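You operate a simulated robot arm through the tools that you are given. There is no shell and no other tool.

Carry out the task below with a simulated robot arm. There is one attempt and no reset: what you move stays moved.

TASK
Load the coiler with the yellow rope.
Fine: blue holder on the turntable, pegs up, rope end in the holder's socket, guide arm in.

Only the result counts: the job must be done as asked and must still hold three seconds after the hand-in. Knocking over, shifting, dropping, spilling or breaking anything else fails it.

THE ROBOT
A 7-joint arm with a two-finger parallel gripper, fixed in place. Base frame: the origin is at the foot of the arm, x ahead of it, y to its left, z up; the work surface is at about z = 0.84. Readings come in m, degrees, newtons and seconds.
Its first joint turns from -149.0 to 149.0 degrees. Payload 3.43 kg.
The tool frame sits at the grasp point between the pads (the TCP): z along the fingers, y along the line on which they close. The tips reach 0.03 m beyond it. The gripper opens to 0.094 m. The fingers are 0.028 m wide and 0.01 m thick; the gripper's body (0.05 by 0.096 m) begins 0.055 m behind the TCP.
Orientation is that of the tool frame in the base frame, as [roll, pitch, yaw] about the fixed x, y, z axes, in that order (R = Rz(yaw) Ry(pitch) Rx(roll)). With the fingers straight down and closing along the base's y, the tool's x points along the base's -x, its y along +y and its z along -z.

THE INTERFACE
- The arm moves only by the tool send_rows. Its argument "targets" is a list of rows, each a list of 7 numbers: the turn, a rotation vector about the base's x, y, z in rad, then the shift along the base's x, y, z in m, then the gripper command, from -1 (shut) to 1 (fully open), values between in proportion. In form: [[wx, wy, wz, tx, ty, tz, fingers], ...]. A call has 1 to 20 rows; each row is the pose to reach, as a shift and turn from the pose commanded when the call began. Rows are played at 5 a second. More than 0.05 m and 8.6 degrees between two rows, or a gripper value outside its range, and nothing of the call is played. A pose out of reach is approached as far as the arm can. The call stops where the force on the tool passes 40 N (or 10 N more than at its start, if that is more) or the arm is blocked; 0.2 s more then pass. The fingers move at their own pace (about 0.045 m/s each) and stop on an object; they squeeze with about 37 N. The grip force told is the motor's: it shows also when the fingers shut on nothing. Time passes only in rows, and 0.2 s behind the last, so rows that repeat a pose let the fingers close. The reply holds the time, the measured pose of the TCP, the force on the tool along the base axes, the opening and the grip force, in the units named above and with some noise, with the torque about the TCP (base axes, N m) and any sound that the robot's microphone picked up, and new pictures: "views" is both (left out), scene, wrist or none.
- Cameras (640 x 400 px; columns grow to the right, rows downward): "scene" is fixed at [0.4013, -0.5006, 1.6102]; the picture's right is [-1.00, -0.02, 0.00], its down [-0.01, 0.80, -0.60] and it looks along [0.01, -0.60, -0.80] (base axes); focal length 347 px, centre (320, 200). "wrist" rides on the gripper at [0.076, 0.014, -0.102] in the tool frame; the picture's right is [-0.18, 0.98, 0.00], its down [-0.75, -0.14, -0.64] and it looks along [-0.63, -0.12, 0.77] (tool axes); focal length 243 px, centre (320, 200). There is no depth. A picture from a camera that has moved, and an enlarged one, comes with that camera's place and axes in the base frame and with its lens.
- zoom(camera, box): a new picture of the part [left, top, right, bottom] of that camera's present view, enlarged. No time passes.
- hand_in(): hands the job in; it is judged then, once.

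Places have to be worked out from the pictures, the camera data and where the tool is seen. Open the gripper and draw the arm clear of the work before you hand the job in, unless the task says otherwise.

The tools are called after ">>>" as name(argument=value, ...) on one line, values as JSON. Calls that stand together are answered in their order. send_rows: Moves the arm, as the interface text tells. Its arguments: {"type":"object","properties":{"targets":{"type":"array","items":{"type":"array","items":{"type":"number"}}},"views":{"type":"string","enum":["both","scene","wrist","none"]}},"required":["targets"]} The other tools are called the same way: zoom (camera, box) takes an enlarged picture of a part of a camera's view; hand_in () hands the job in.

At the start:

```text
time_s: 0.0
ee_pos: [0.1507, -0.9758, 1.1953]
orientation: [180.0, 0.0, 179.9]
contact_force: [-0.1, 0.3, 0.2]
torque: [0.01, 0.01, 0.05]
finger_gap: 0.0938
grip_force: 0.0
```

scene: 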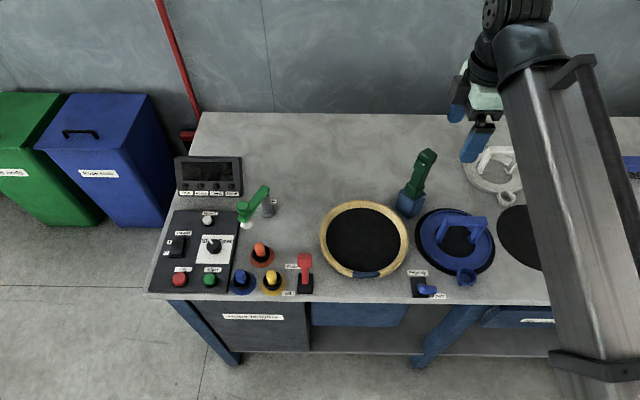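
wrist: 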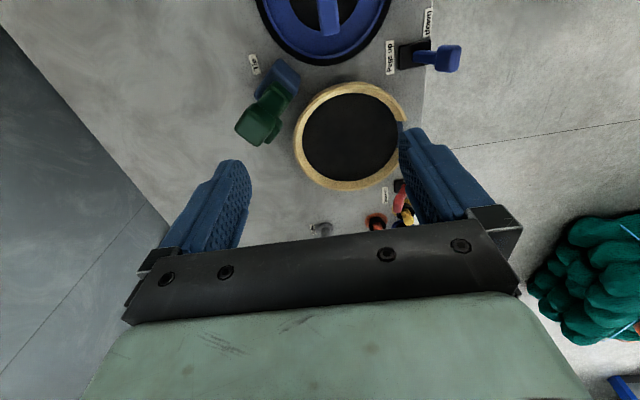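

I'll look closely at the bench first with zoomed pictures before moving anything.

>>> zoom(camera="scene", box=[140, 140, 320, 310])

>>> zoom(camera="scene", box=[300, 140, 420, 310])

>>> zoom(camera="scene", box=[380, 130, 560, 310])

>>> zoom(camera="scene", box=[540, 100, 640, 400])

>>> zoom(camera="wrist", box=[220, 0, 480, 240])

>>> zoom(camera="wrist", box=[480, 200, 640, 400])

```text
2.35 times, centred on (230, 225) of scene
camera zoom: at [0.4013, -0.5006, 1.6102], right [-1.0, -0.02, 0.0], down [-0.01, 0.8, -0.6], along [0.01, -0.6, -0.8], focal length 817 px, centre (532, 141)
```

zoom: 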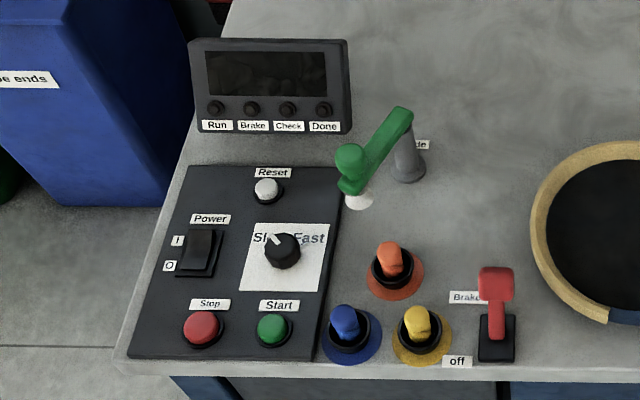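

```text
2.35 times, centred on (360, 225) of scene
camera zoom: at [0.4013, -0.5006, 1.6102], right [-1.0, -0.02, 0.0], down [-0.01, 0.8, -0.6], along [0.01, -0.6, -0.8], focal length 817 px, centre (226, 141)
```

zoom: 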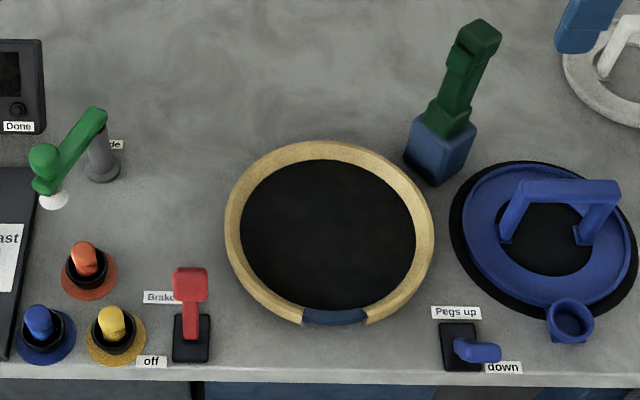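

```text
2.22 times, centred on (470, 220) of scene
camera zoom: at [0.4013, -0.5006, 1.6102], right [-1.0, -0.02, 0.0], down [-0.01, 0.8, -0.6], along [0.01, -0.6, -0.8], focal length 771 px, centre (-13, 156)
```

zoom: 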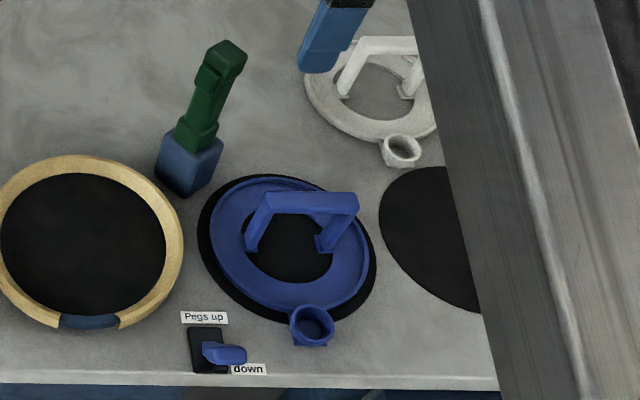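

```text
1.33 times, centred on (590, 250) of scene
camera zoom: at [0.4013, -0.5006, 1.6102], right [-1.0, -0.02, 0.0], down [-0.01, 0.8, -0.6], along [0.01, -0.6, -0.8], focal length 463 px, centre (-40, 133)
```

zoom: 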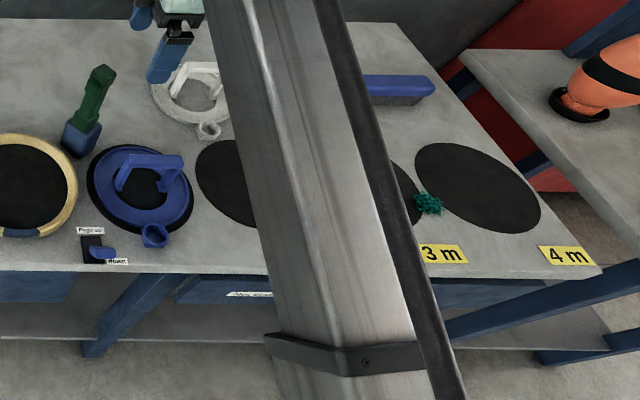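

```text
1.67 times, centred on (350, 120) of wrist
camera zoom: at [0.0754, -0.9625, 1.2965], right [0.18, 0.98, 0.0], down [0.75, -0.14, 0.64], along [0.63, -0.12, -0.77], focal length 404 px, centre (270, 333)
```

zoom: 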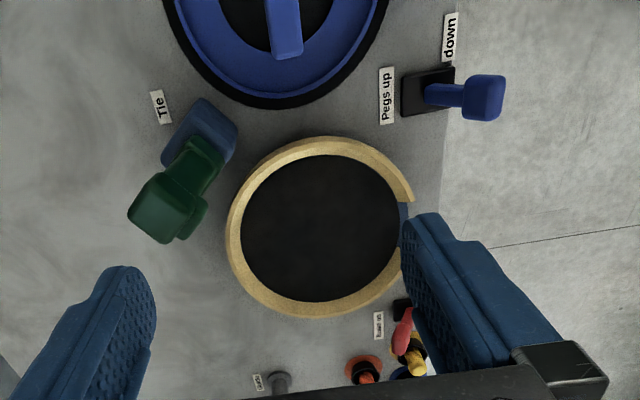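

```text
2.00 times, centred on (560, 300) of wrist
camera zoom: at [0.0754, -0.9625, 1.2965], right [0.18, 0.98, 0.0], down [0.75, -0.14, 0.64], along [0.63, -0.12, -0.77], focal length 485 px, centre (-160, 0)
```

zoom: 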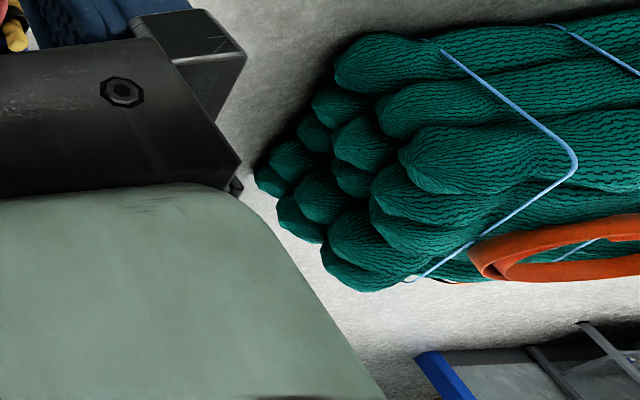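

The turntable seems to be the gold-rimmed disc near (0.30,-0.95), and the blue holder sits near (0.06,-0.95). I'll move the hand toward -x, staying high, so the wrist camera sees the holder and peg lever better.

>>> send_rows(targets=[[0, 0, 0, -0.05, 0, 0, 1], [0, 0, 0, -0.1, 0.02, 0, 1], [0, 0, 0, -0.15, 0.04, 0, 1], [0, 0, 0, -0.2, 0.06, 0, 1], [0, 0, 0, -0.2, 0.06, 0, 1]])

```text
refused: row 2 steps farther than a row can; nothing moved
```

The step size was slightly too big because of the diagonal, so I'll use smaller steps.

>>> send_rows(targets=[[0, 0, 0, -0.04, 0.012, 0, 1], [0, 0, 0, -0.08, 0.024, 0, 1], [0, 0, 0, -0.12, 0.036, 0, 1], [0, 0, 0, -0.16, 0.048, 0, 1], [0, 0, 0, -0.2, 0.06, 0, 1], [0, 0, 0, -0.2, 0.06, 0, 1]])

```text
time_s: 1.4
ee_pos: [-0.0524, -0.9174, 1.1953]
orientation: [-179.9, 0.0, 180.0]
contact_force: [0.4, 0.2, 0.0]
torque: [0.08, -0.05, -0.01]
finger_gap: 0.0943
grip_force: 0.1
camera wrist: at [-0.1278, -0.904, 1.2968], right [0.18, 0.98, 0.0], down [0.75, -0.14, 0.64], along [0.63, -0.12, -0.77], focal length 243 px, centre (320, 200)
```

scene: 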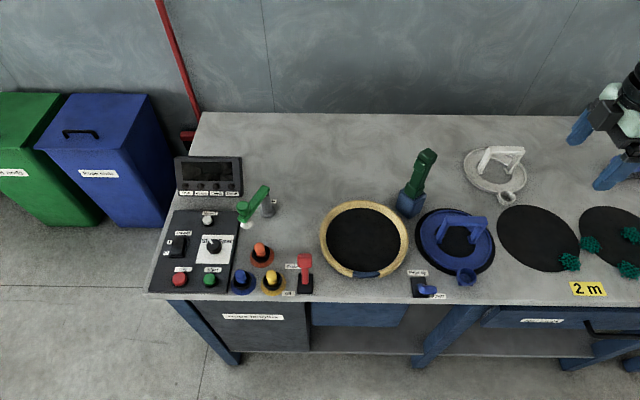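
wrist: 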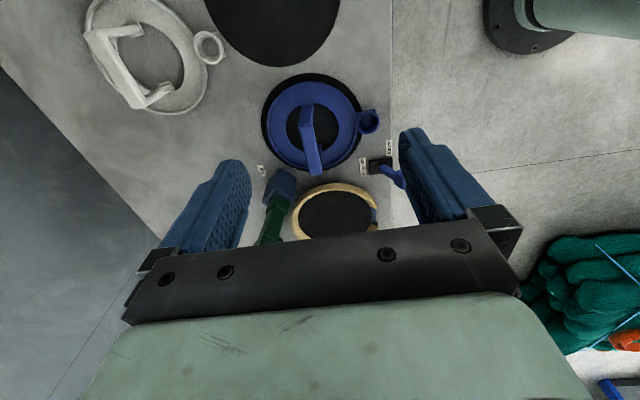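

>>> zoom(camera="wrist", box=[250, 60, 410, 180])

>>> zoom(camera="wrist", box=[240, 150, 420, 250])

>>> zoom(camera="scene", box=[480, 120, 640, 310])

>>> zoom(camera="scene", box=[410, 190, 510, 310])

>>> zoom(camera="scene", box=[225, 175, 325, 300])

>>> zoom(camera="scene", box=[310, 190, 420, 300])

```text
3.33 times, centred on (330, 120) of wrist
camera zoom: at [-0.1278, -0.904, 1.2968], right [0.18, 0.98, 0.0], down [0.75, -0.14, 0.64], along [0.63, -0.12, -0.77], focal length 809 px, centre (287, 467)
```

zoom: 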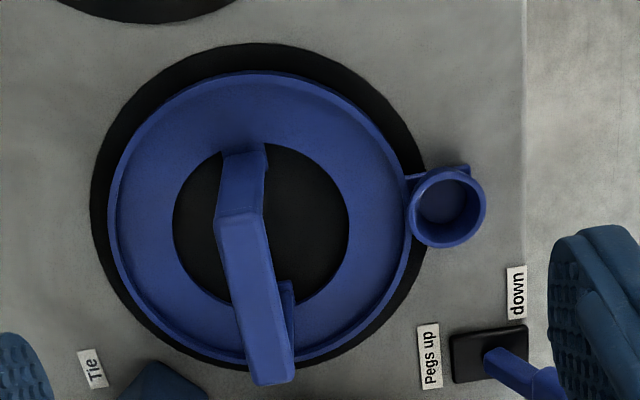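

```text
3.56 times, centred on (330, 200) of wrist
camera zoom: at [-0.1278, -0.904, 1.2968], right [0.18, 0.98, 0.0], down [0.75, -0.14, 0.64], along [0.63, -0.12, -0.77], focal length 863 px, centre (284, 200)
```

zoom: 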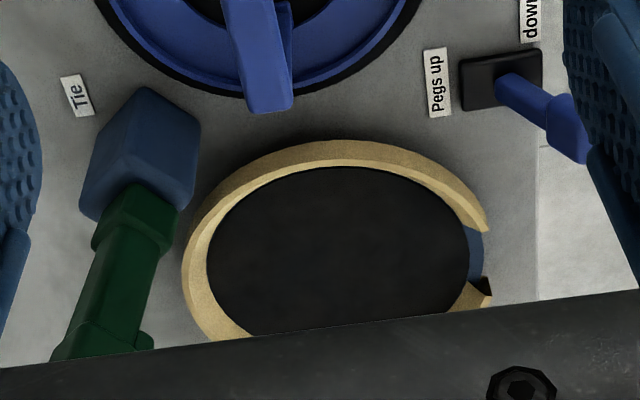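

```text
2.11 times, centred on (560, 215) of scene
camera zoom: at [0.4013, -0.5006, 1.6102], right [-1.0, -0.02, 0.0], down [-0.01, 0.8, -0.6], along [0.01, -0.6, -0.8], focal length 731 px, centre (-185, 168)
```

zoom: 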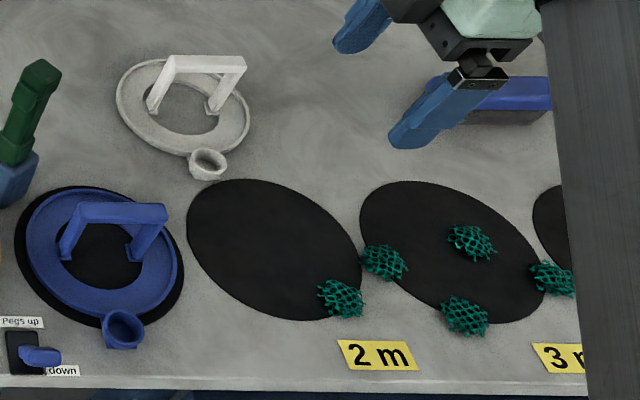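

```text
3.33 times, centred on (460, 250) of scene
camera zoom: at [0.4013, -0.5006, 1.6102], right [-1.0, -0.02, 0.0], down [-0.01, 0.8, -0.6], along [0.01, -0.6, -0.8], focal length 1157 px, centre (-147, 33)
```

zoom: 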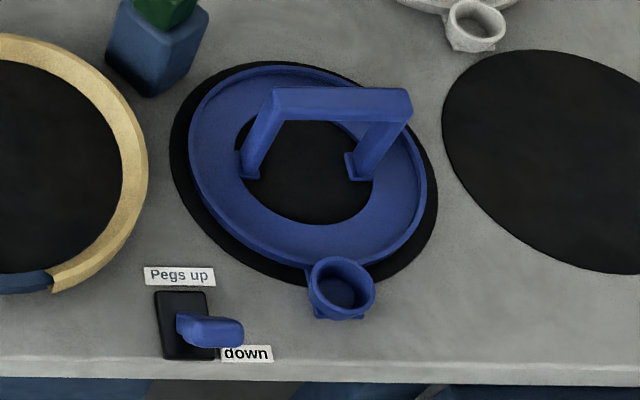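

```text
3.20 times, centred on (275, 238) of scene
camera zoom: at [0.4013, -0.5006, 1.6102], right [-1.0, -0.02, 0.0], down [-0.01, 0.8, -0.6], along [0.01, -0.6, -0.8], focal length 1111 px, centre (464, 80)
```

zoom: 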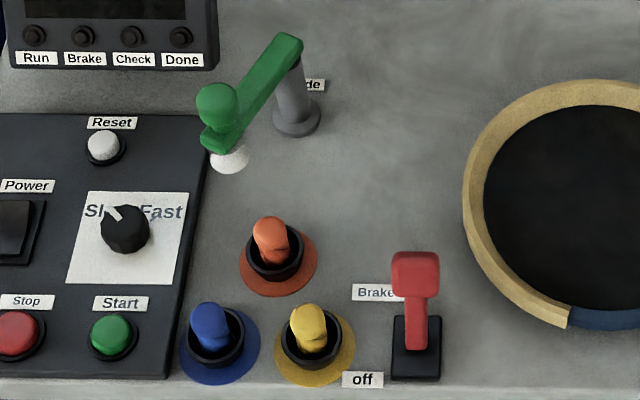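

```text
3.64 times, centred on (365, 245) of scene
camera zoom: at [0.4013, -0.5006, 1.6102], right [-1.0, -0.02, 0.0], down [-0.01, 0.8, -0.6], along [0.01, -0.6, -0.8], focal length 1262 px, centre (156, 36)
```

zoom: 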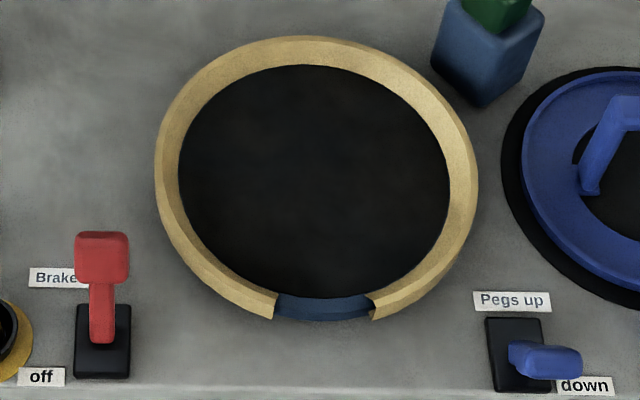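

The layout is clear: blue holder centre is about (0.055,-0.956) with its socket toward +y, and the turntable centre is about (0.30,-0.953) with its gap toward +y. The peg lever leans to "down". Next I'll look at the rope ends and the guide arm from above.

>>> send_rows(targets=[[0, 0, 0, 0.045, 0, 0, 1], [0, 0, 0, 0.09, 0, 0, 1], [0, 0, 0, 0.135, 0, 0, 1], [0, 0, 0, 0.18, 0, 0, 1], [0, 0, 0, 0.225, 0, 0, 1], [0, 0, 0, 0.27, 0, 0, 1], [0, 0, 0, 0.315, 0, 0, 1], [0, 0, 0, 0.36, 0.01, 0, 1], [0, 0, 0, 0.36, 0.01, 0, 1]])

```text
time_s: 3.4
ee_pos: [0.3099, -0.9099, 1.1918]
orientation: [-180.0, -0.1, 180.0]
contact_force: [0.9, -0.4, -0.5]
torque: [0.0, -0.05, 0.02]
finger_gap: 0.0941
grip_force: 0.0
camera wrist: at [0.2344, -0.8962, 1.2941], right [0.18, 0.98, 0.0], down [0.75, -0.14, 0.64], along [0.63, -0.12, -0.77], focal length 243 px, centre (320, 200)
```

scene: 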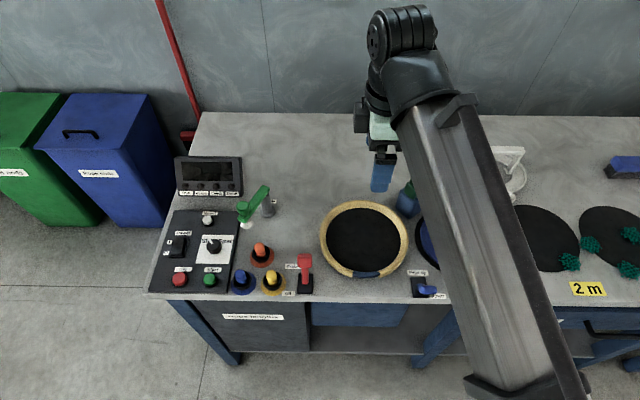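
wrist: 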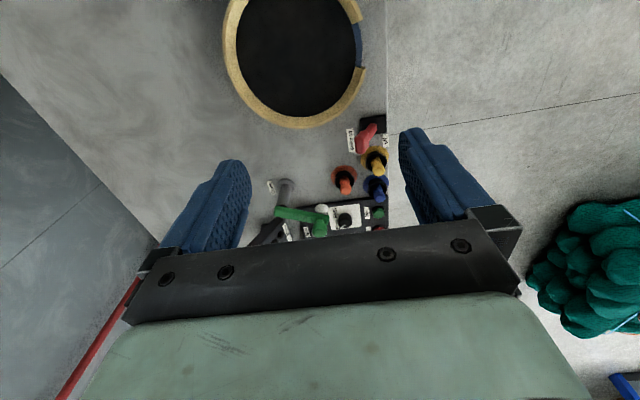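

>>> zoom(camera="wrist", box=[250, 110, 400, 240])

>>> zoom(camera="wrist", box=[210, 0, 400, 140])

```text
3.08 times, centred on (325, 175) of wrist
camera zoom: at [0.2344, -0.8962, 1.2941], right [0.18, 0.98, 0.0], down [0.75, -0.14, 0.64], along [0.63, -0.12, -0.77], focal length 746 px, centre (305, 277)
```

zoom: 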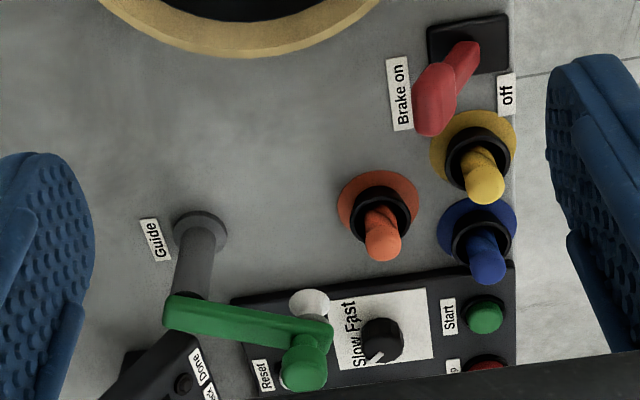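

```text
2.86 times, centred on (305, 70) of wrist
camera zoom: at [0.2344, -0.8962, 1.2941], right [0.18, 0.98, 0.0], down [0.75, -0.14, 0.64], along [0.63, -0.12, -0.77], focal length 693 px, centre (363, 571)
```

zoom: 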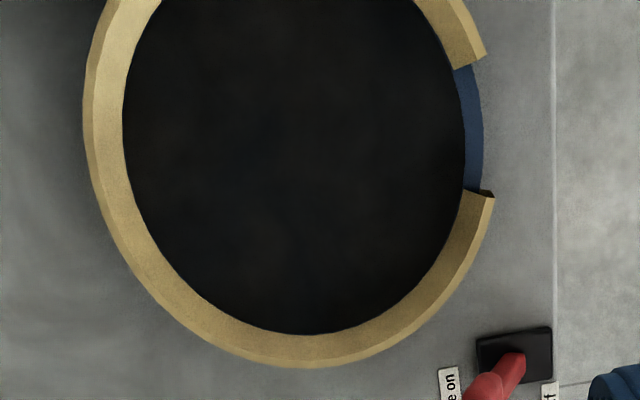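

Guide knob is about (0.585,-0.963,0.957), pivot (0.55,-1.034). The yellow rope end stands near (0.517,-0.83). I'll check that the arm can reach the turntable centre with the tool pointing down, staying above everything.

>>> send_rows(targets=[[0, 0, 0, -0.005, -0.01, -0.04, 1], [0, 0, 0, -0.01, -0.02, -0.08, 1], [0, 0, 0, -0.01, -0.03, -0.12, 1], [0, 0, 0, -0.01, -0.04, -0.16, 1], [0, 0, 0, -0.01, -0.045, -0.2, 1], [0, 0, 0, -0.01, -0.045, -0.23, 1], [0, 0, 0, -0.01, -0.045, -0.23, 1]])

```text
time_s: 5.0
ee_pos: [0.3027, -0.951, 0.9633]
orientation: [179.9, 0.0, -180.0]
contact_force: [0.8, -0.1, -0.2]
torque: [-0.02, -0.01, 0.0]
finger_gap: 0.094
grip_force: 0.0
camera wrist: at [0.2271, -0.9369, 1.0655], right [0.18, 0.98, 0.0], down [0.75, -0.14, 0.64], along [0.63, -0.12, -0.77], focal length 243 px, centre (320, 200)
```

scene: 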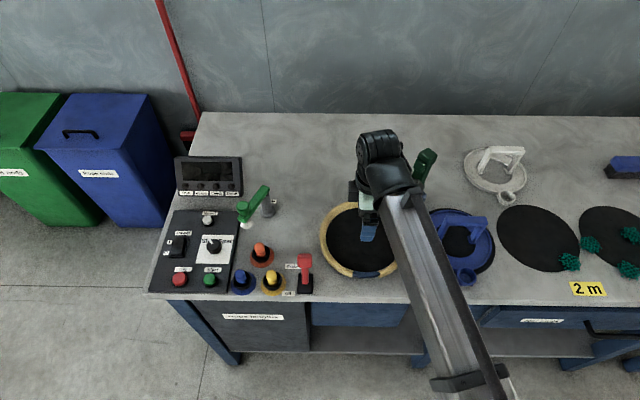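
wrist: 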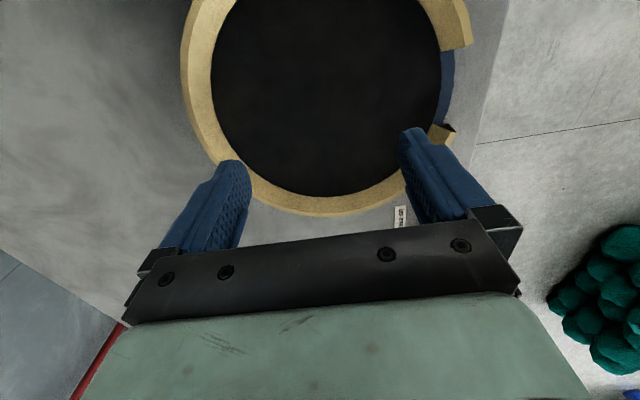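

The reach is fine here. I'll use this closer view to pin down the turntable centre.

>>> zoom(camera="wrist", box=[160, 0, 500, 220])

```text
1.82 times, centred on (330, 110) of wrist
camera zoom: at [0.2271, -0.9369, 1.0655], right [0.18, 0.98, 0.0], down [0.75, -0.14, 0.64], along [0.63, -0.12, -0.77], focal length 441 px, centre (302, 364)
```

zoom: 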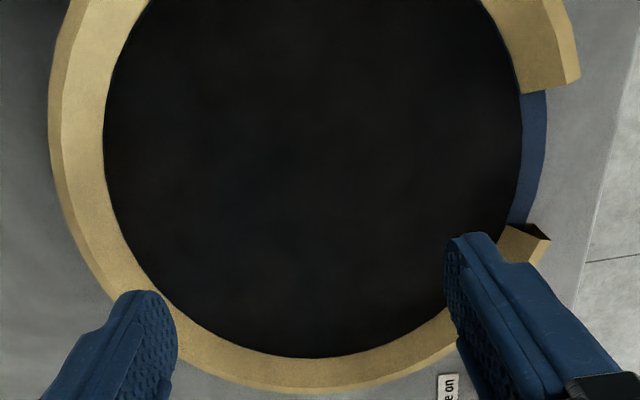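

The turntable centre comes out at about (0.303,-0.948), recess radius about 0.097. Now I'll go up and above the holder to measure it the same way.

>>> send_rows(targets=[[0, 0, 0, 0, 0, 0.045, 1], [0, 0, 0, 0, 0, 0.09, 1], [0, 0, 0, -0.03, 0, 0.12, 1], [0, 0, 0, -0.075, 0, 0.12, 1], [0, 0, 0, -0.12, 0, 0.12, 1], [0, 0, 0, -0.165, 0, 0.12, 1], [0, 0, 0, -0.21, 0, 0.12, 1], [0, 0, 0, -0.25, 0, 0.1, 1], [0, 0, 0, -0.25, 0, 0.08, 1], [0, 0, 0, -0.25, 0, 0.08, 1]], views="wrist")

>>> zoom(camera="wrist", box=[180, 0, 500, 220])

```text
time_s: 7.2
ee_pos: [0.0479, -0.9531, 1.0441]
orientation: [-180.0, -0.1, 180.0]
contact_force: [0.8, 0.3, -0.2]
torque: [0.06, -0.01, 0.02]
finger_gap: 0.0942
grip_force: 0.1
camera wrist: at [-0.0277, -0.9392, 1.1466], right [0.18, 0.98, 0.0], down [0.75, -0.14, 0.64], along [0.63, -0.12, -0.77], focal length 243 px, centre (320, 200)
```

wrist: 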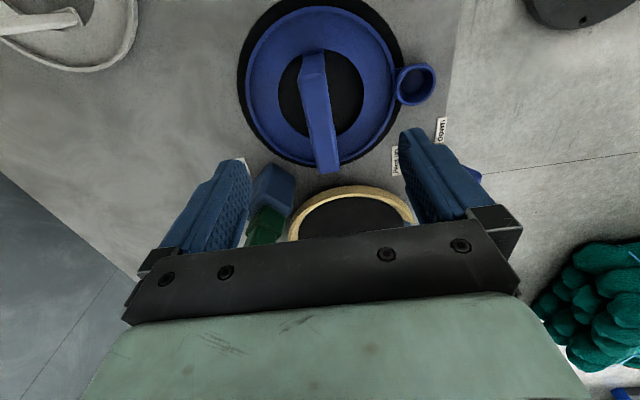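

```text
1.82 times, centred on (340, 110) of wrist
camera zoom: at [-0.0277, -0.9392, 1.1466], right [0.18, 0.98, 0.0], down [0.75, -0.14, 0.64], along [0.63, -0.12, -0.77], focal length 441 px, centre (284, 364)
```

zoom: 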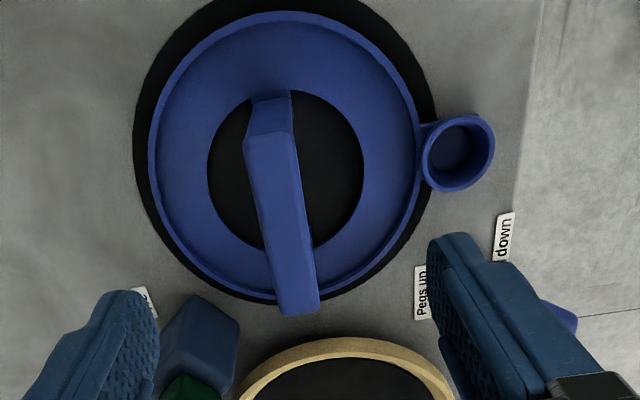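

Holder ring centre is about (0.064,-0.957) and its handle bar runs along x at y≈-0.956 with its top near z=0.94; the socket points along +y like the turntable gap. I'll descend onto the bar and close.

>>> send_rows(targets=[[0, 0, 0, 0.0145, -0.0025, -0.03, 1], [0, 0, 0, 0.0145, -0.0025, -0.06, 1], [0, 0, 0, 0.0145, -0.0025, -0.09, 1], [0, 0, 0, 0.0145, -0.0025, -0.118, 1], [0, 0, 0, 0.0145, -0.0025, -0.118, 1]])

```text
time_s: 8.4
ee_pos: [0.0658, -0.9561, 0.9246]
orientation: [-179.9, 0.0, 179.9]
contact_force: [-0.4, -0.4, -0.2]
torque: [0.03, -0.02, -0.01]
finger_gap: 0.0941
grip_force: 0.0
camera wrist: at [-0.0098, -0.9426, 1.0274], right [0.18, 0.98, 0.0], down [0.75, -0.14, 0.64], along [0.63, -0.12, -0.77], focal length 243 px, centre (320, 200)
```

scene: 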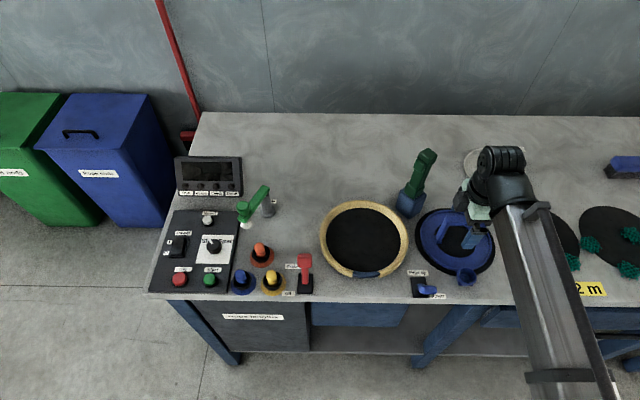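
wrist: 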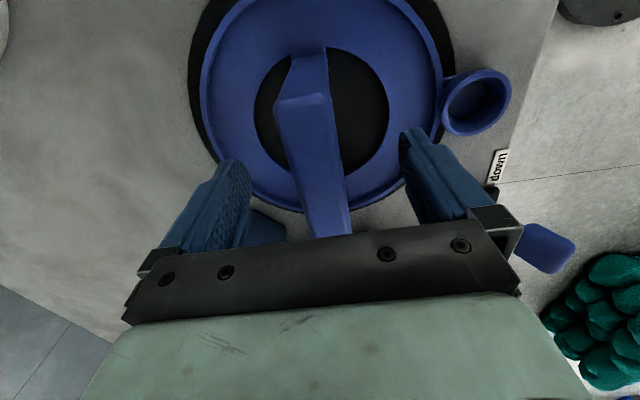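

The bar is between the fingers. Closing now.

>>> send_rows(targets=[[0, 0, 0, 0, 0, 0, 0.3], [0, 0, 0, 0, 0, 0, -0.3], [0, 0, 0, 0, 0, 0, -1], [0, 0, 0, 0, 0, 0, -1], [0, 0, 0, 0, 0, 0, -1], [0, 0, 0, 0, 0, 0, -1]])

```text
time_s: 9.8
ee_pos: [0.0655, -0.9546, 0.9252]
orientation: [180.0, -0.1, 180.0]
contact_force: [0.4, 0.1, 1.3]
torque: [0.0, -0.04, 0.04]
finger_gap: 0.028
grip_force: 36.9
camera wrist: at [-0.0099, -0.9425, 1.0276], right [0.18, 0.98, 0.0], down [0.75, -0.14, 0.64], along [0.63, -0.12, -0.77], focal length 243 px, centre (320, 200)
```

scene: 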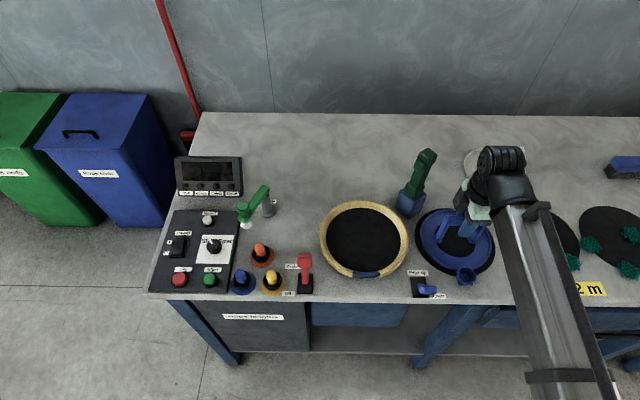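
wrist: 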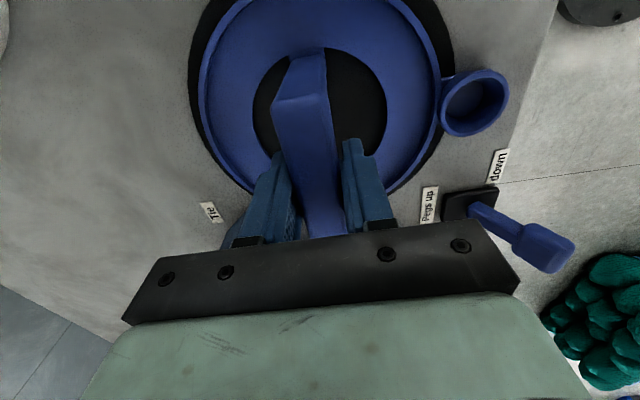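

The grip holds (0.028 gap). I'll lift it straight up, then check how it hangs.

>>> send_rows(targets=[[0, 0, 0, 0, 0, 0.02, -1], [0, 0, 0, 0, 0, 0.05, -1], [0, 0, 0, 0, 0, 0.08, -1], [0, 0, 0, 0, 0.01, 0.11, -1], [0, 0, 0, 0, 0.03, 0.14, -1], [0, 0, 0, 0, 0.05, 0.16, -1], [0, 0, 0, 0, 0.07, 0.16, -1], [0, 0, 0, 0, 0.07, 0.16, -1]])

```text
time_s: 11.6
ee_pos: [0.0679, -0.8848, 1.0874]
orientation: [-180.0, 0.0, -179.9]
contact_force: [0.9, 0.2, -1.9]
torque: [-0.01, 0.0, 0.01]
finger_gap: 0.0278
grip_force: 37.3
camera wrist: at [-0.0086, -0.8719, 1.1902], right [0.18, 0.98, 0.0], down [0.75, -0.14, 0.64], along [0.63, -0.12, -0.77], focal length 243 px, centre (320, 200)
```

scene: 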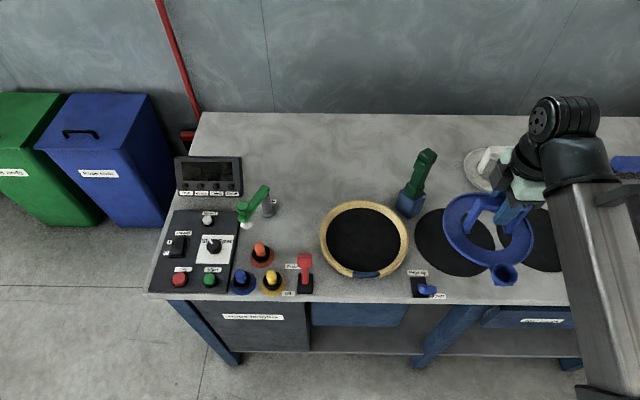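
wrist: 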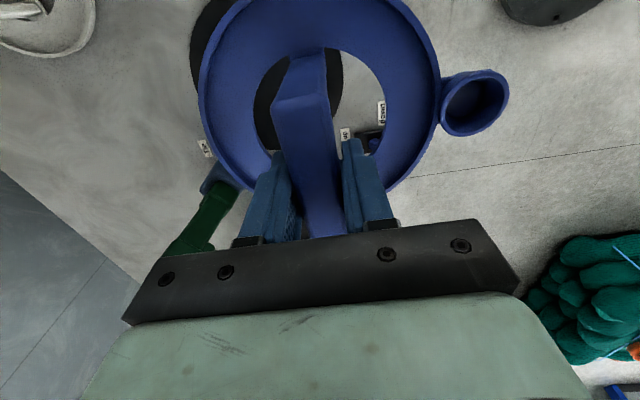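

The holder hangs level. I'll carry it along y≈-0.885 past the tie tool, then out over the turntable.

>>> send_rows(targets=[[0, 0, 0, 0.04, 0, 0, -1], [0, 0, 0, 0.08, 0, 0, -1], [0, 0, 0, 0.12, 0, 0, -1], [0, 0, 0, 0.16, 0, 0, -1], [0, 0, 0, 0.2, 0, 0, -1], [0, 0, 0, 0.225, -0.02, 0, -1], [0, 0, 0, 0.237, -0.05, 0, -1], [0, 0, 0, 0.237, -0.064, -0.03, -1], [0, 0, 0, 0.237, -0.064, -0.06, -1], [0, 0, 0, 0.237, -0.064, -0.06, -1]])

>>> zoom(camera="scene", box=[300, 180, 440, 300])

>>> zoom(camera="wrist", box=[160, 0, 530, 240])

```text
time_s: 13.8
ee_pos: [0.3028, -0.9466, 1.0266]
orientation: [-180.0, 0.0, 180.0]
contact_force: [0.4, 0.2, -2.0]
torque: [-0.01, 0.03, -0.01]
finger_gap: 0.0282
grip_force: 37.2
camera wrist: at [0.2272, -0.9328, 1.1293], right [0.18, 0.98, 0.0], down [0.75, -0.14, 0.64], along [0.63, -0.12, -0.77], focal length 243 px, centre (320, 200)
```

scene: 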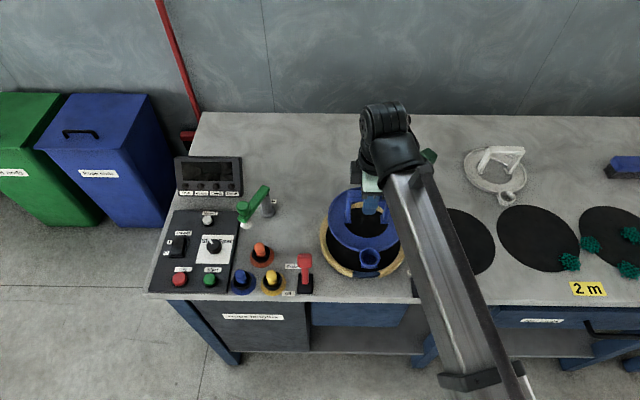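
wrist: 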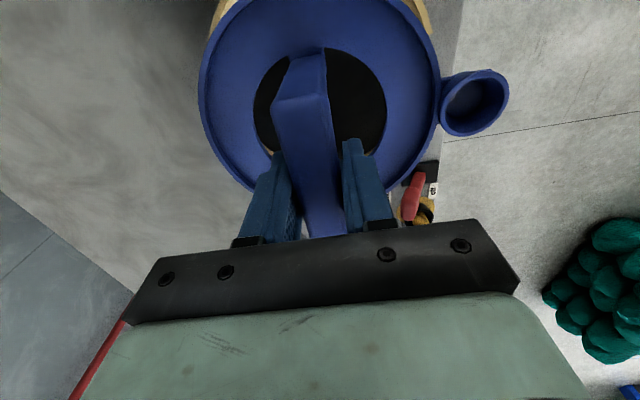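

```text
3.33 times, centred on (370, 240) of scene
camera zoom: at [0.4013, -0.5006, 1.6102], right [-1.0, -0.02, 0.0], down [-0.01, 0.8, -0.6], along [0.01, -0.6, -0.8], focal length 1157 px, centre (153, 67)
```

zoom: 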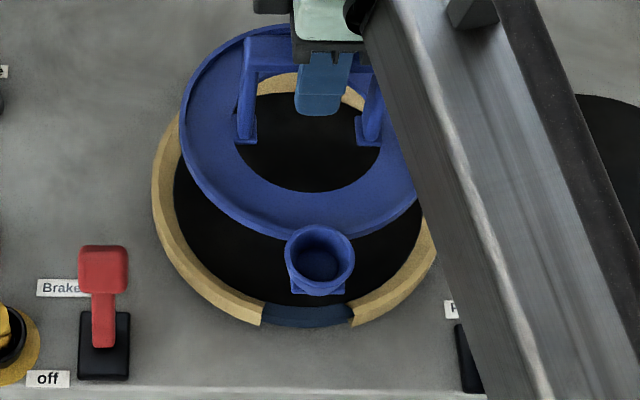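

```text
1.67 times, centred on (345, 120) of wrist
camera zoom: at [0.2272, -0.9328, 1.1293], right [0.18, 0.98, 0.0], down [0.75, -0.14, 0.64], along [0.63, -0.12, -0.77], focal length 404 px, centre (278, 333)
```

zoom: 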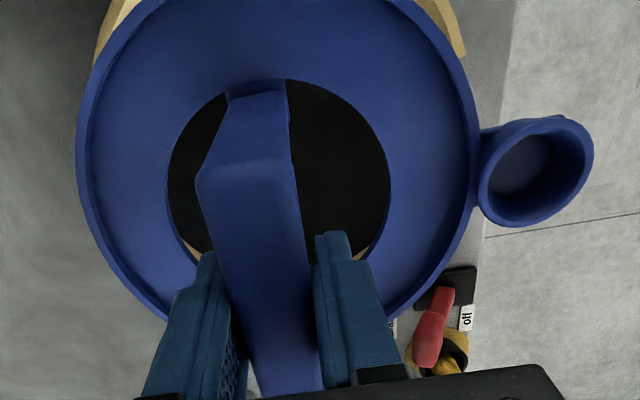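

It looks well centred with the socket over the gap. Descending most of the way, then I'll check again.

>>> send_rows(targets=[[0, 0, 0, 0, 0, -0.025, -1], [0, 0, 0, 0, 0, -0.05, -1], [0, 0, 0, 0, 0, -0.065, -1], [0, 0, 0, 0, 0, -0.065, -1]])

>>> zoom(camera="scene", box=[300, 180, 440, 300])

>>> zoom(camera="wrist", box=[160, 0, 530, 240])

```text
time_s: 14.8
ee_pos: [0.3034, -0.9456, 0.9596]
orientation: [-180.0, -0.1, -179.9]
contact_force: [-0.2, -0.7, -1.4]
torque: [0.01, -0.01, 0.0]
finger_gap: 0.0279
grip_force: 37.1
camera wrist: at [0.2282, -0.9325, 1.0633], right [0.18, 0.98, 0.0], down [0.75, -0.14, 0.64], along [0.63, -0.12, -0.77], focal length 243 px, centre (320, 200)
```

scene: 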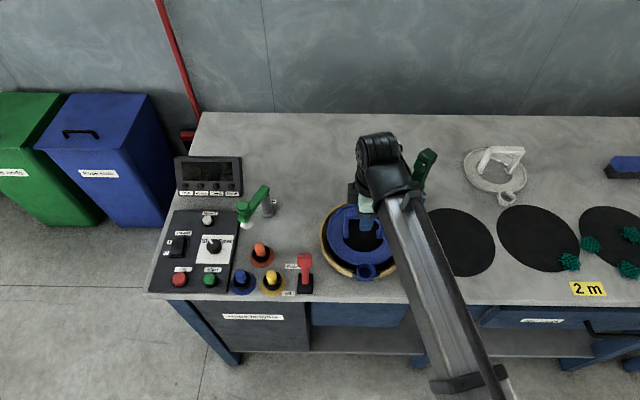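
wrist: 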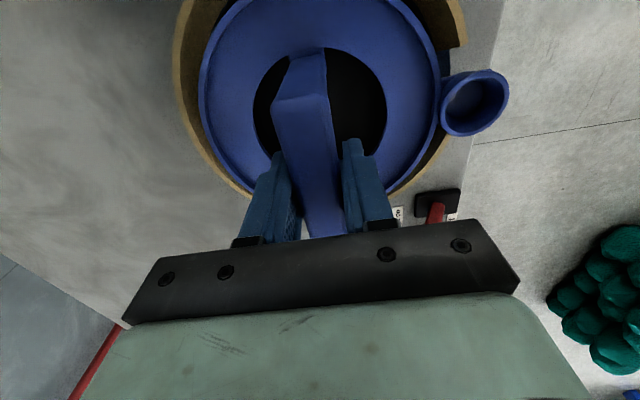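

```text
3.33 times, centred on (370, 240) of scene
camera zoom: at [0.4013, -0.5006, 1.6102], right [-1.0, -0.02, 0.0], down [-0.01, 0.8, -0.6], along [0.01, -0.6, -0.8], focal length 1157 px, centre (153, 67)
```

zoom: 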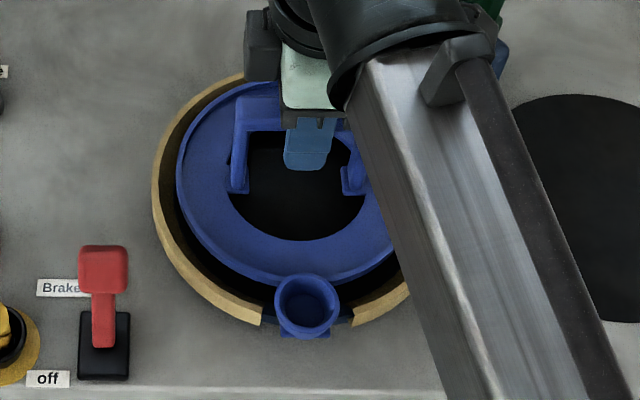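

```text
1.67 times, centred on (345, 120) of wrist
camera zoom: at [0.2282, -0.9325, 1.0633], right [0.18, 0.98, 0.0], down [0.75, -0.14, 0.64], along [0.63, -0.12, -0.77], focal length 404 px, centre (278, 333)
```

zoom: 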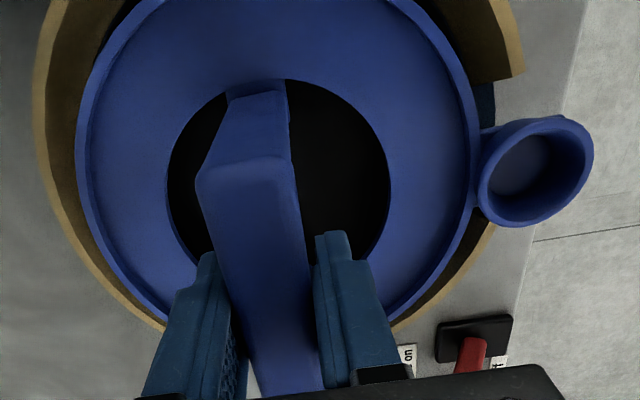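

By fitting circles in this wrist view, the ring centre (0.301,-0.946) and turntable centre (~0.303,-0.947) agree to a few mm. Lowering gently to seat it.

>>> send_rows(targets=[[0, 0, 0, 0.001, -0.001, -0.012, -1], [0, 0, 0, 0.001, -0.001, -0.02, -1], [0, 0, 0, 0.001, -0.001, -0.026, -1], [0, 0, 0, 0.001, -0.001, -0.03, -1], [0, 0, 0, 0.001, -0.001, -0.03, -1]])

>>> zoom(camera="scene", box=[300, 180, 440, 300])

>>> zoom(camera="wrist", box=[160, 0, 530, 240])

```text
time_s: 16.0
ee_pos: [0.3031, -0.9471, 0.9327]
orientation: [-179.9, 0.0, -180.0]
contact_force: [-0.1, 4.0, 34.6]
torque: [0.02, -0.03, -0.04]
finger_gap: 0.028
grip_force: 37.2
camera wrist: at [0.2275, -0.933, 1.0359], right [0.18, 0.98, 0.0], down [0.75, -0.14, 0.64], along [0.63, -0.12, -0.77], focal length 243 px, centre (320, 200)
```

scene: 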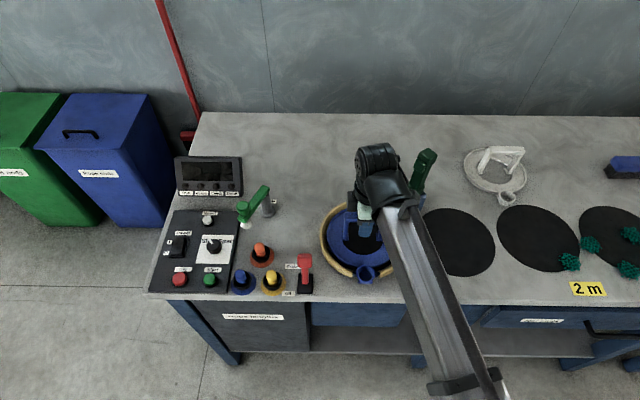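
wrist: 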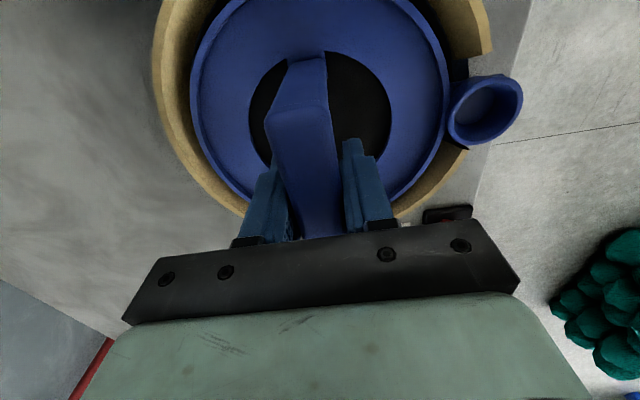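

```text
3.33 times, centred on (370, 240) of scene
camera zoom: at [0.4013, -0.5006, 1.6102], right [-1.0, -0.02, 0.0], down [-0.01, 0.8, -0.6], along [0.01, -0.6, -0.8], focal length 1157 px, centre (153, 67)
```

zoom: 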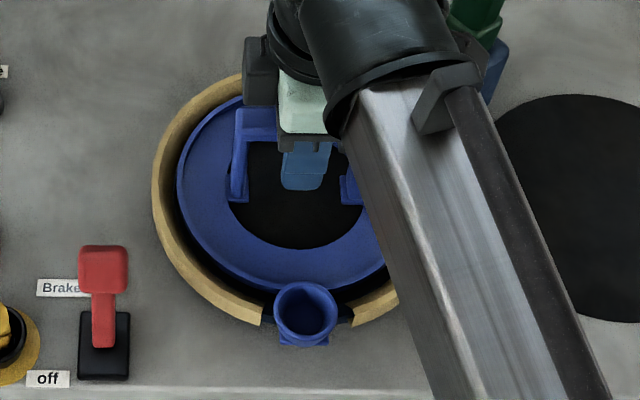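

```text
1.67 times, centred on (345, 120) of wrist
camera zoom: at [0.2275, -0.933, 1.0359], right [0.18, 0.98, 0.0], down [0.75, -0.14, 0.64], along [0.63, -0.12, -0.77], focal length 404 px, centre (278, 333)
```

zoom: 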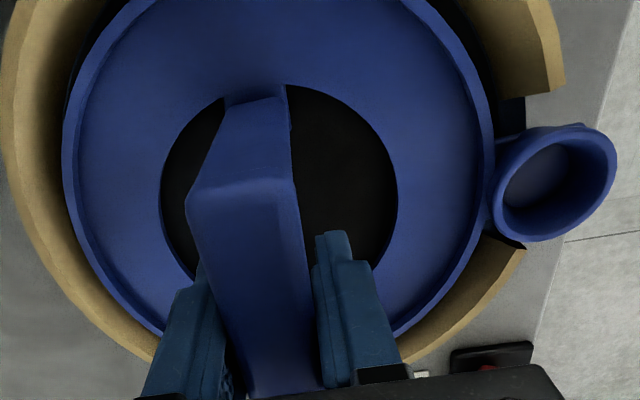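

The holder met firm support (34.6 N) and the grip slid a little on the bar. I'll release and rise straight up to see whether it is fully seated.

>>> send_rows(targets=[[0, 0, 0, 0, 0, 0, 0], [0, 0, 0, 0, 0, 0, 1], [0, 0, 0, 0, 0, 0, 1], [0, 0, 0, 0, 0, 0.0, 1], [0, 0, 0, 0, 0, 0.03, 1], [0, 0, 0, 0, 0, 0.07, 1], [0, 0, 0, 0, 0, 0.11, 1], [0, 0, 0, -0.04, 0, 0.13, 1], [0, 0, 0, -0.04, 0, 0.13, 1]])

>>> zoom(camera="wrist", box=[180, 0, 500, 220])

>>> zoom(camera="scene", box=[300, 180, 440, 300])

```text
time_s: 18.0
ee_pos: [0.2672, -0.9492, 1.0622]
orientation: [180.0, 0.0, -180.0]
contact_force: [0.8, -0.2, -0.2]
torque: [0.0, 0.0, 0.0]
finger_gap: 0.0938
grip_force: 0.0
camera wrist: at [0.19, -0.9349, 1.1649], right [0.18, 0.98, 0.0], down [0.75, -0.14, 0.64], along [0.63, -0.12, -0.77], focal length 243 px, centre (320, 200)
```

scene: 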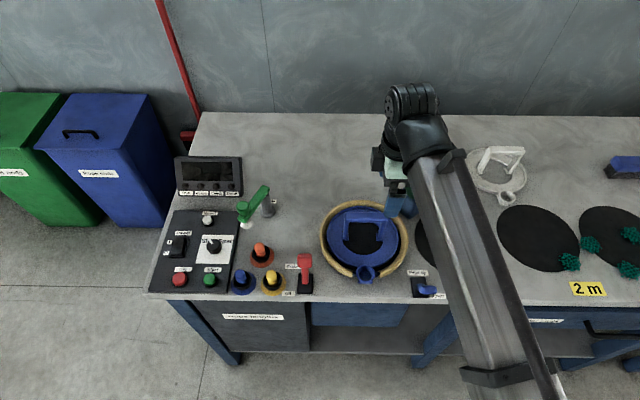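
wrist: 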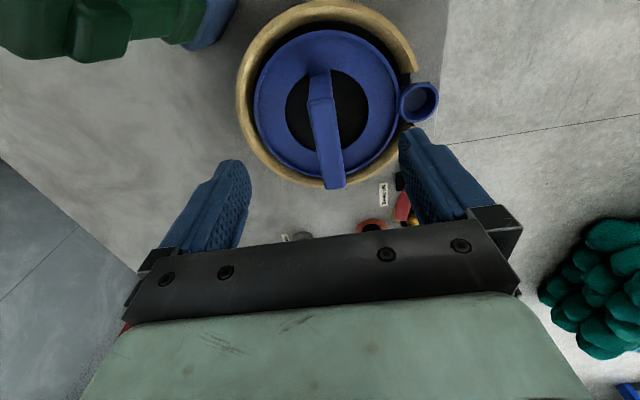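

```text
1.82 times, centred on (340, 110) of wrist
camera zoom: at [0.19, -0.9349, 1.1649], right [0.18, 0.98, 0.0], down [0.75, -0.14, 0.64], along [0.63, -0.12, -0.77], focal length 441 px, centre (284, 364)
```

zoom: 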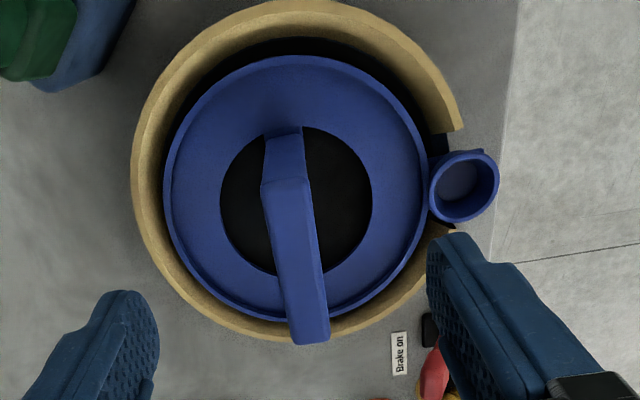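

```text
3.33 times, centred on (370, 240) of scene
camera zoom: at [0.4013, -0.5006, 1.6102], right [-1.0, -0.02, 0.0], down [-0.01, 0.8, -0.6], along [0.01, -0.6, -0.8], focal length 1157 px, centre (153, 67)
```

zoom: 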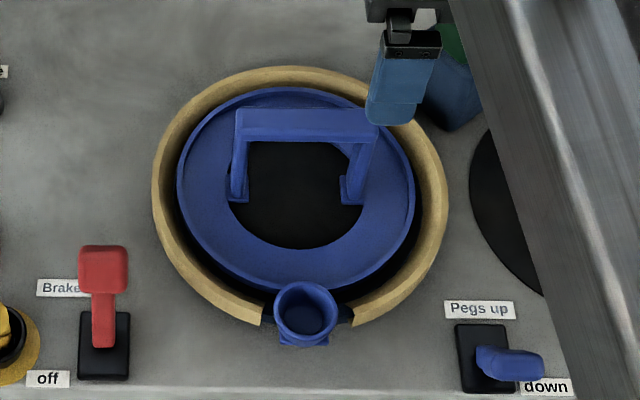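

The holder looks concentric with the rim and level, about 2 cm higher than it sat on the mat. I want a lower-angle view to confirm it sits on the turntable floor, so I'll tilt the hand and look from the -x side.

>>> send_rows(targets=[[0, -0.1, 0, -0.035, 0.01, 0, 1], [0, -0.2, 0, -0.07, 0.02, 0, 1], [0, -0.3, 0, -0.105, 0.03, 0, 1], [0, -0.4, 0, -0.14, 0.03, -0.01, 1], [0, -0.5, 0, -0.14, 0.03, -0.04, 1], [0, -0.6, 0, -0.14, 0.03, -0.07, 1], [0, -0.7, 0, -0.14, 0.03, -0.1, 1], [0, -0.7, 0, -0.14, 0.03, -0.1, 1]])

>>> zoom(camera="wrist", box=[200, 0, 500, 220])

```text
time_s: 19.8
ee_pos: [0.1227, -0.9193, 0.9602]
orientation: [180.0, 40.2, -179.9]
contact_force: [-0.1, 0.0, -0.1]
torque: [-0.01, -0.02, 0.03]
finger_gap: 0.0941
grip_force: 0.0
camera wrist: at [-0.0014, -0.9052, 0.9898], right [0.14, 0.98, 0.12], down [0.16, -0.14, 0.98], along [0.98, -0.12, -0.18], focal length 243 px, centre (320, 200)
```

scene: 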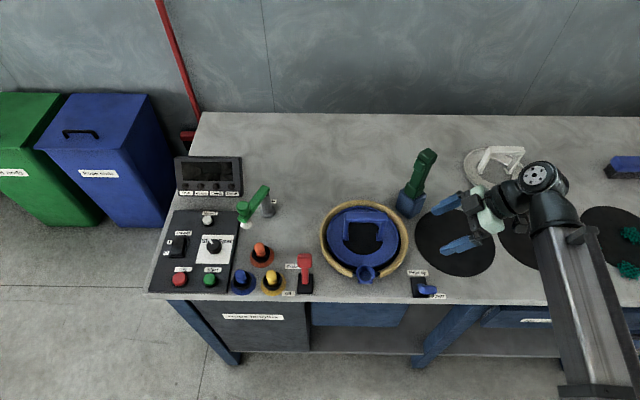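
wrist: 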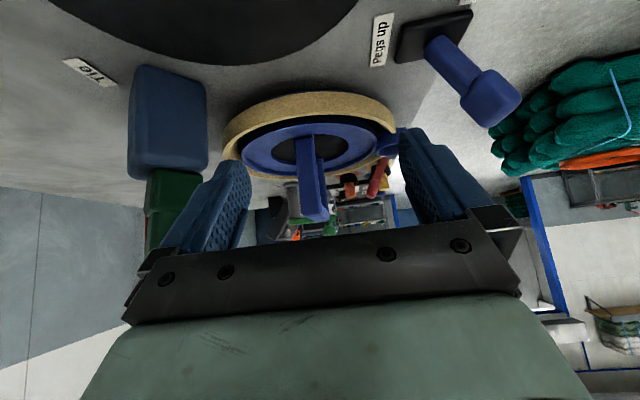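

```text
1.82 times, centred on (350, 110) of wrist
camera zoom: at [-0.0014, -0.9052, 0.9898], right [0.14, 0.98, 0.12], down [0.16, -0.14, 0.98], along [0.98, -0.12, -0.18], focal length 441 px, centre (266, 364)
```

zoom: 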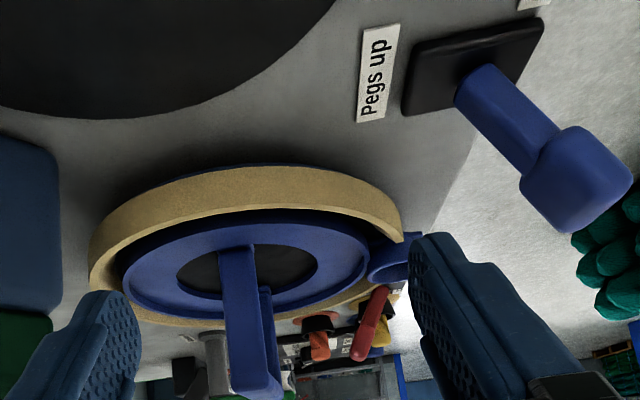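

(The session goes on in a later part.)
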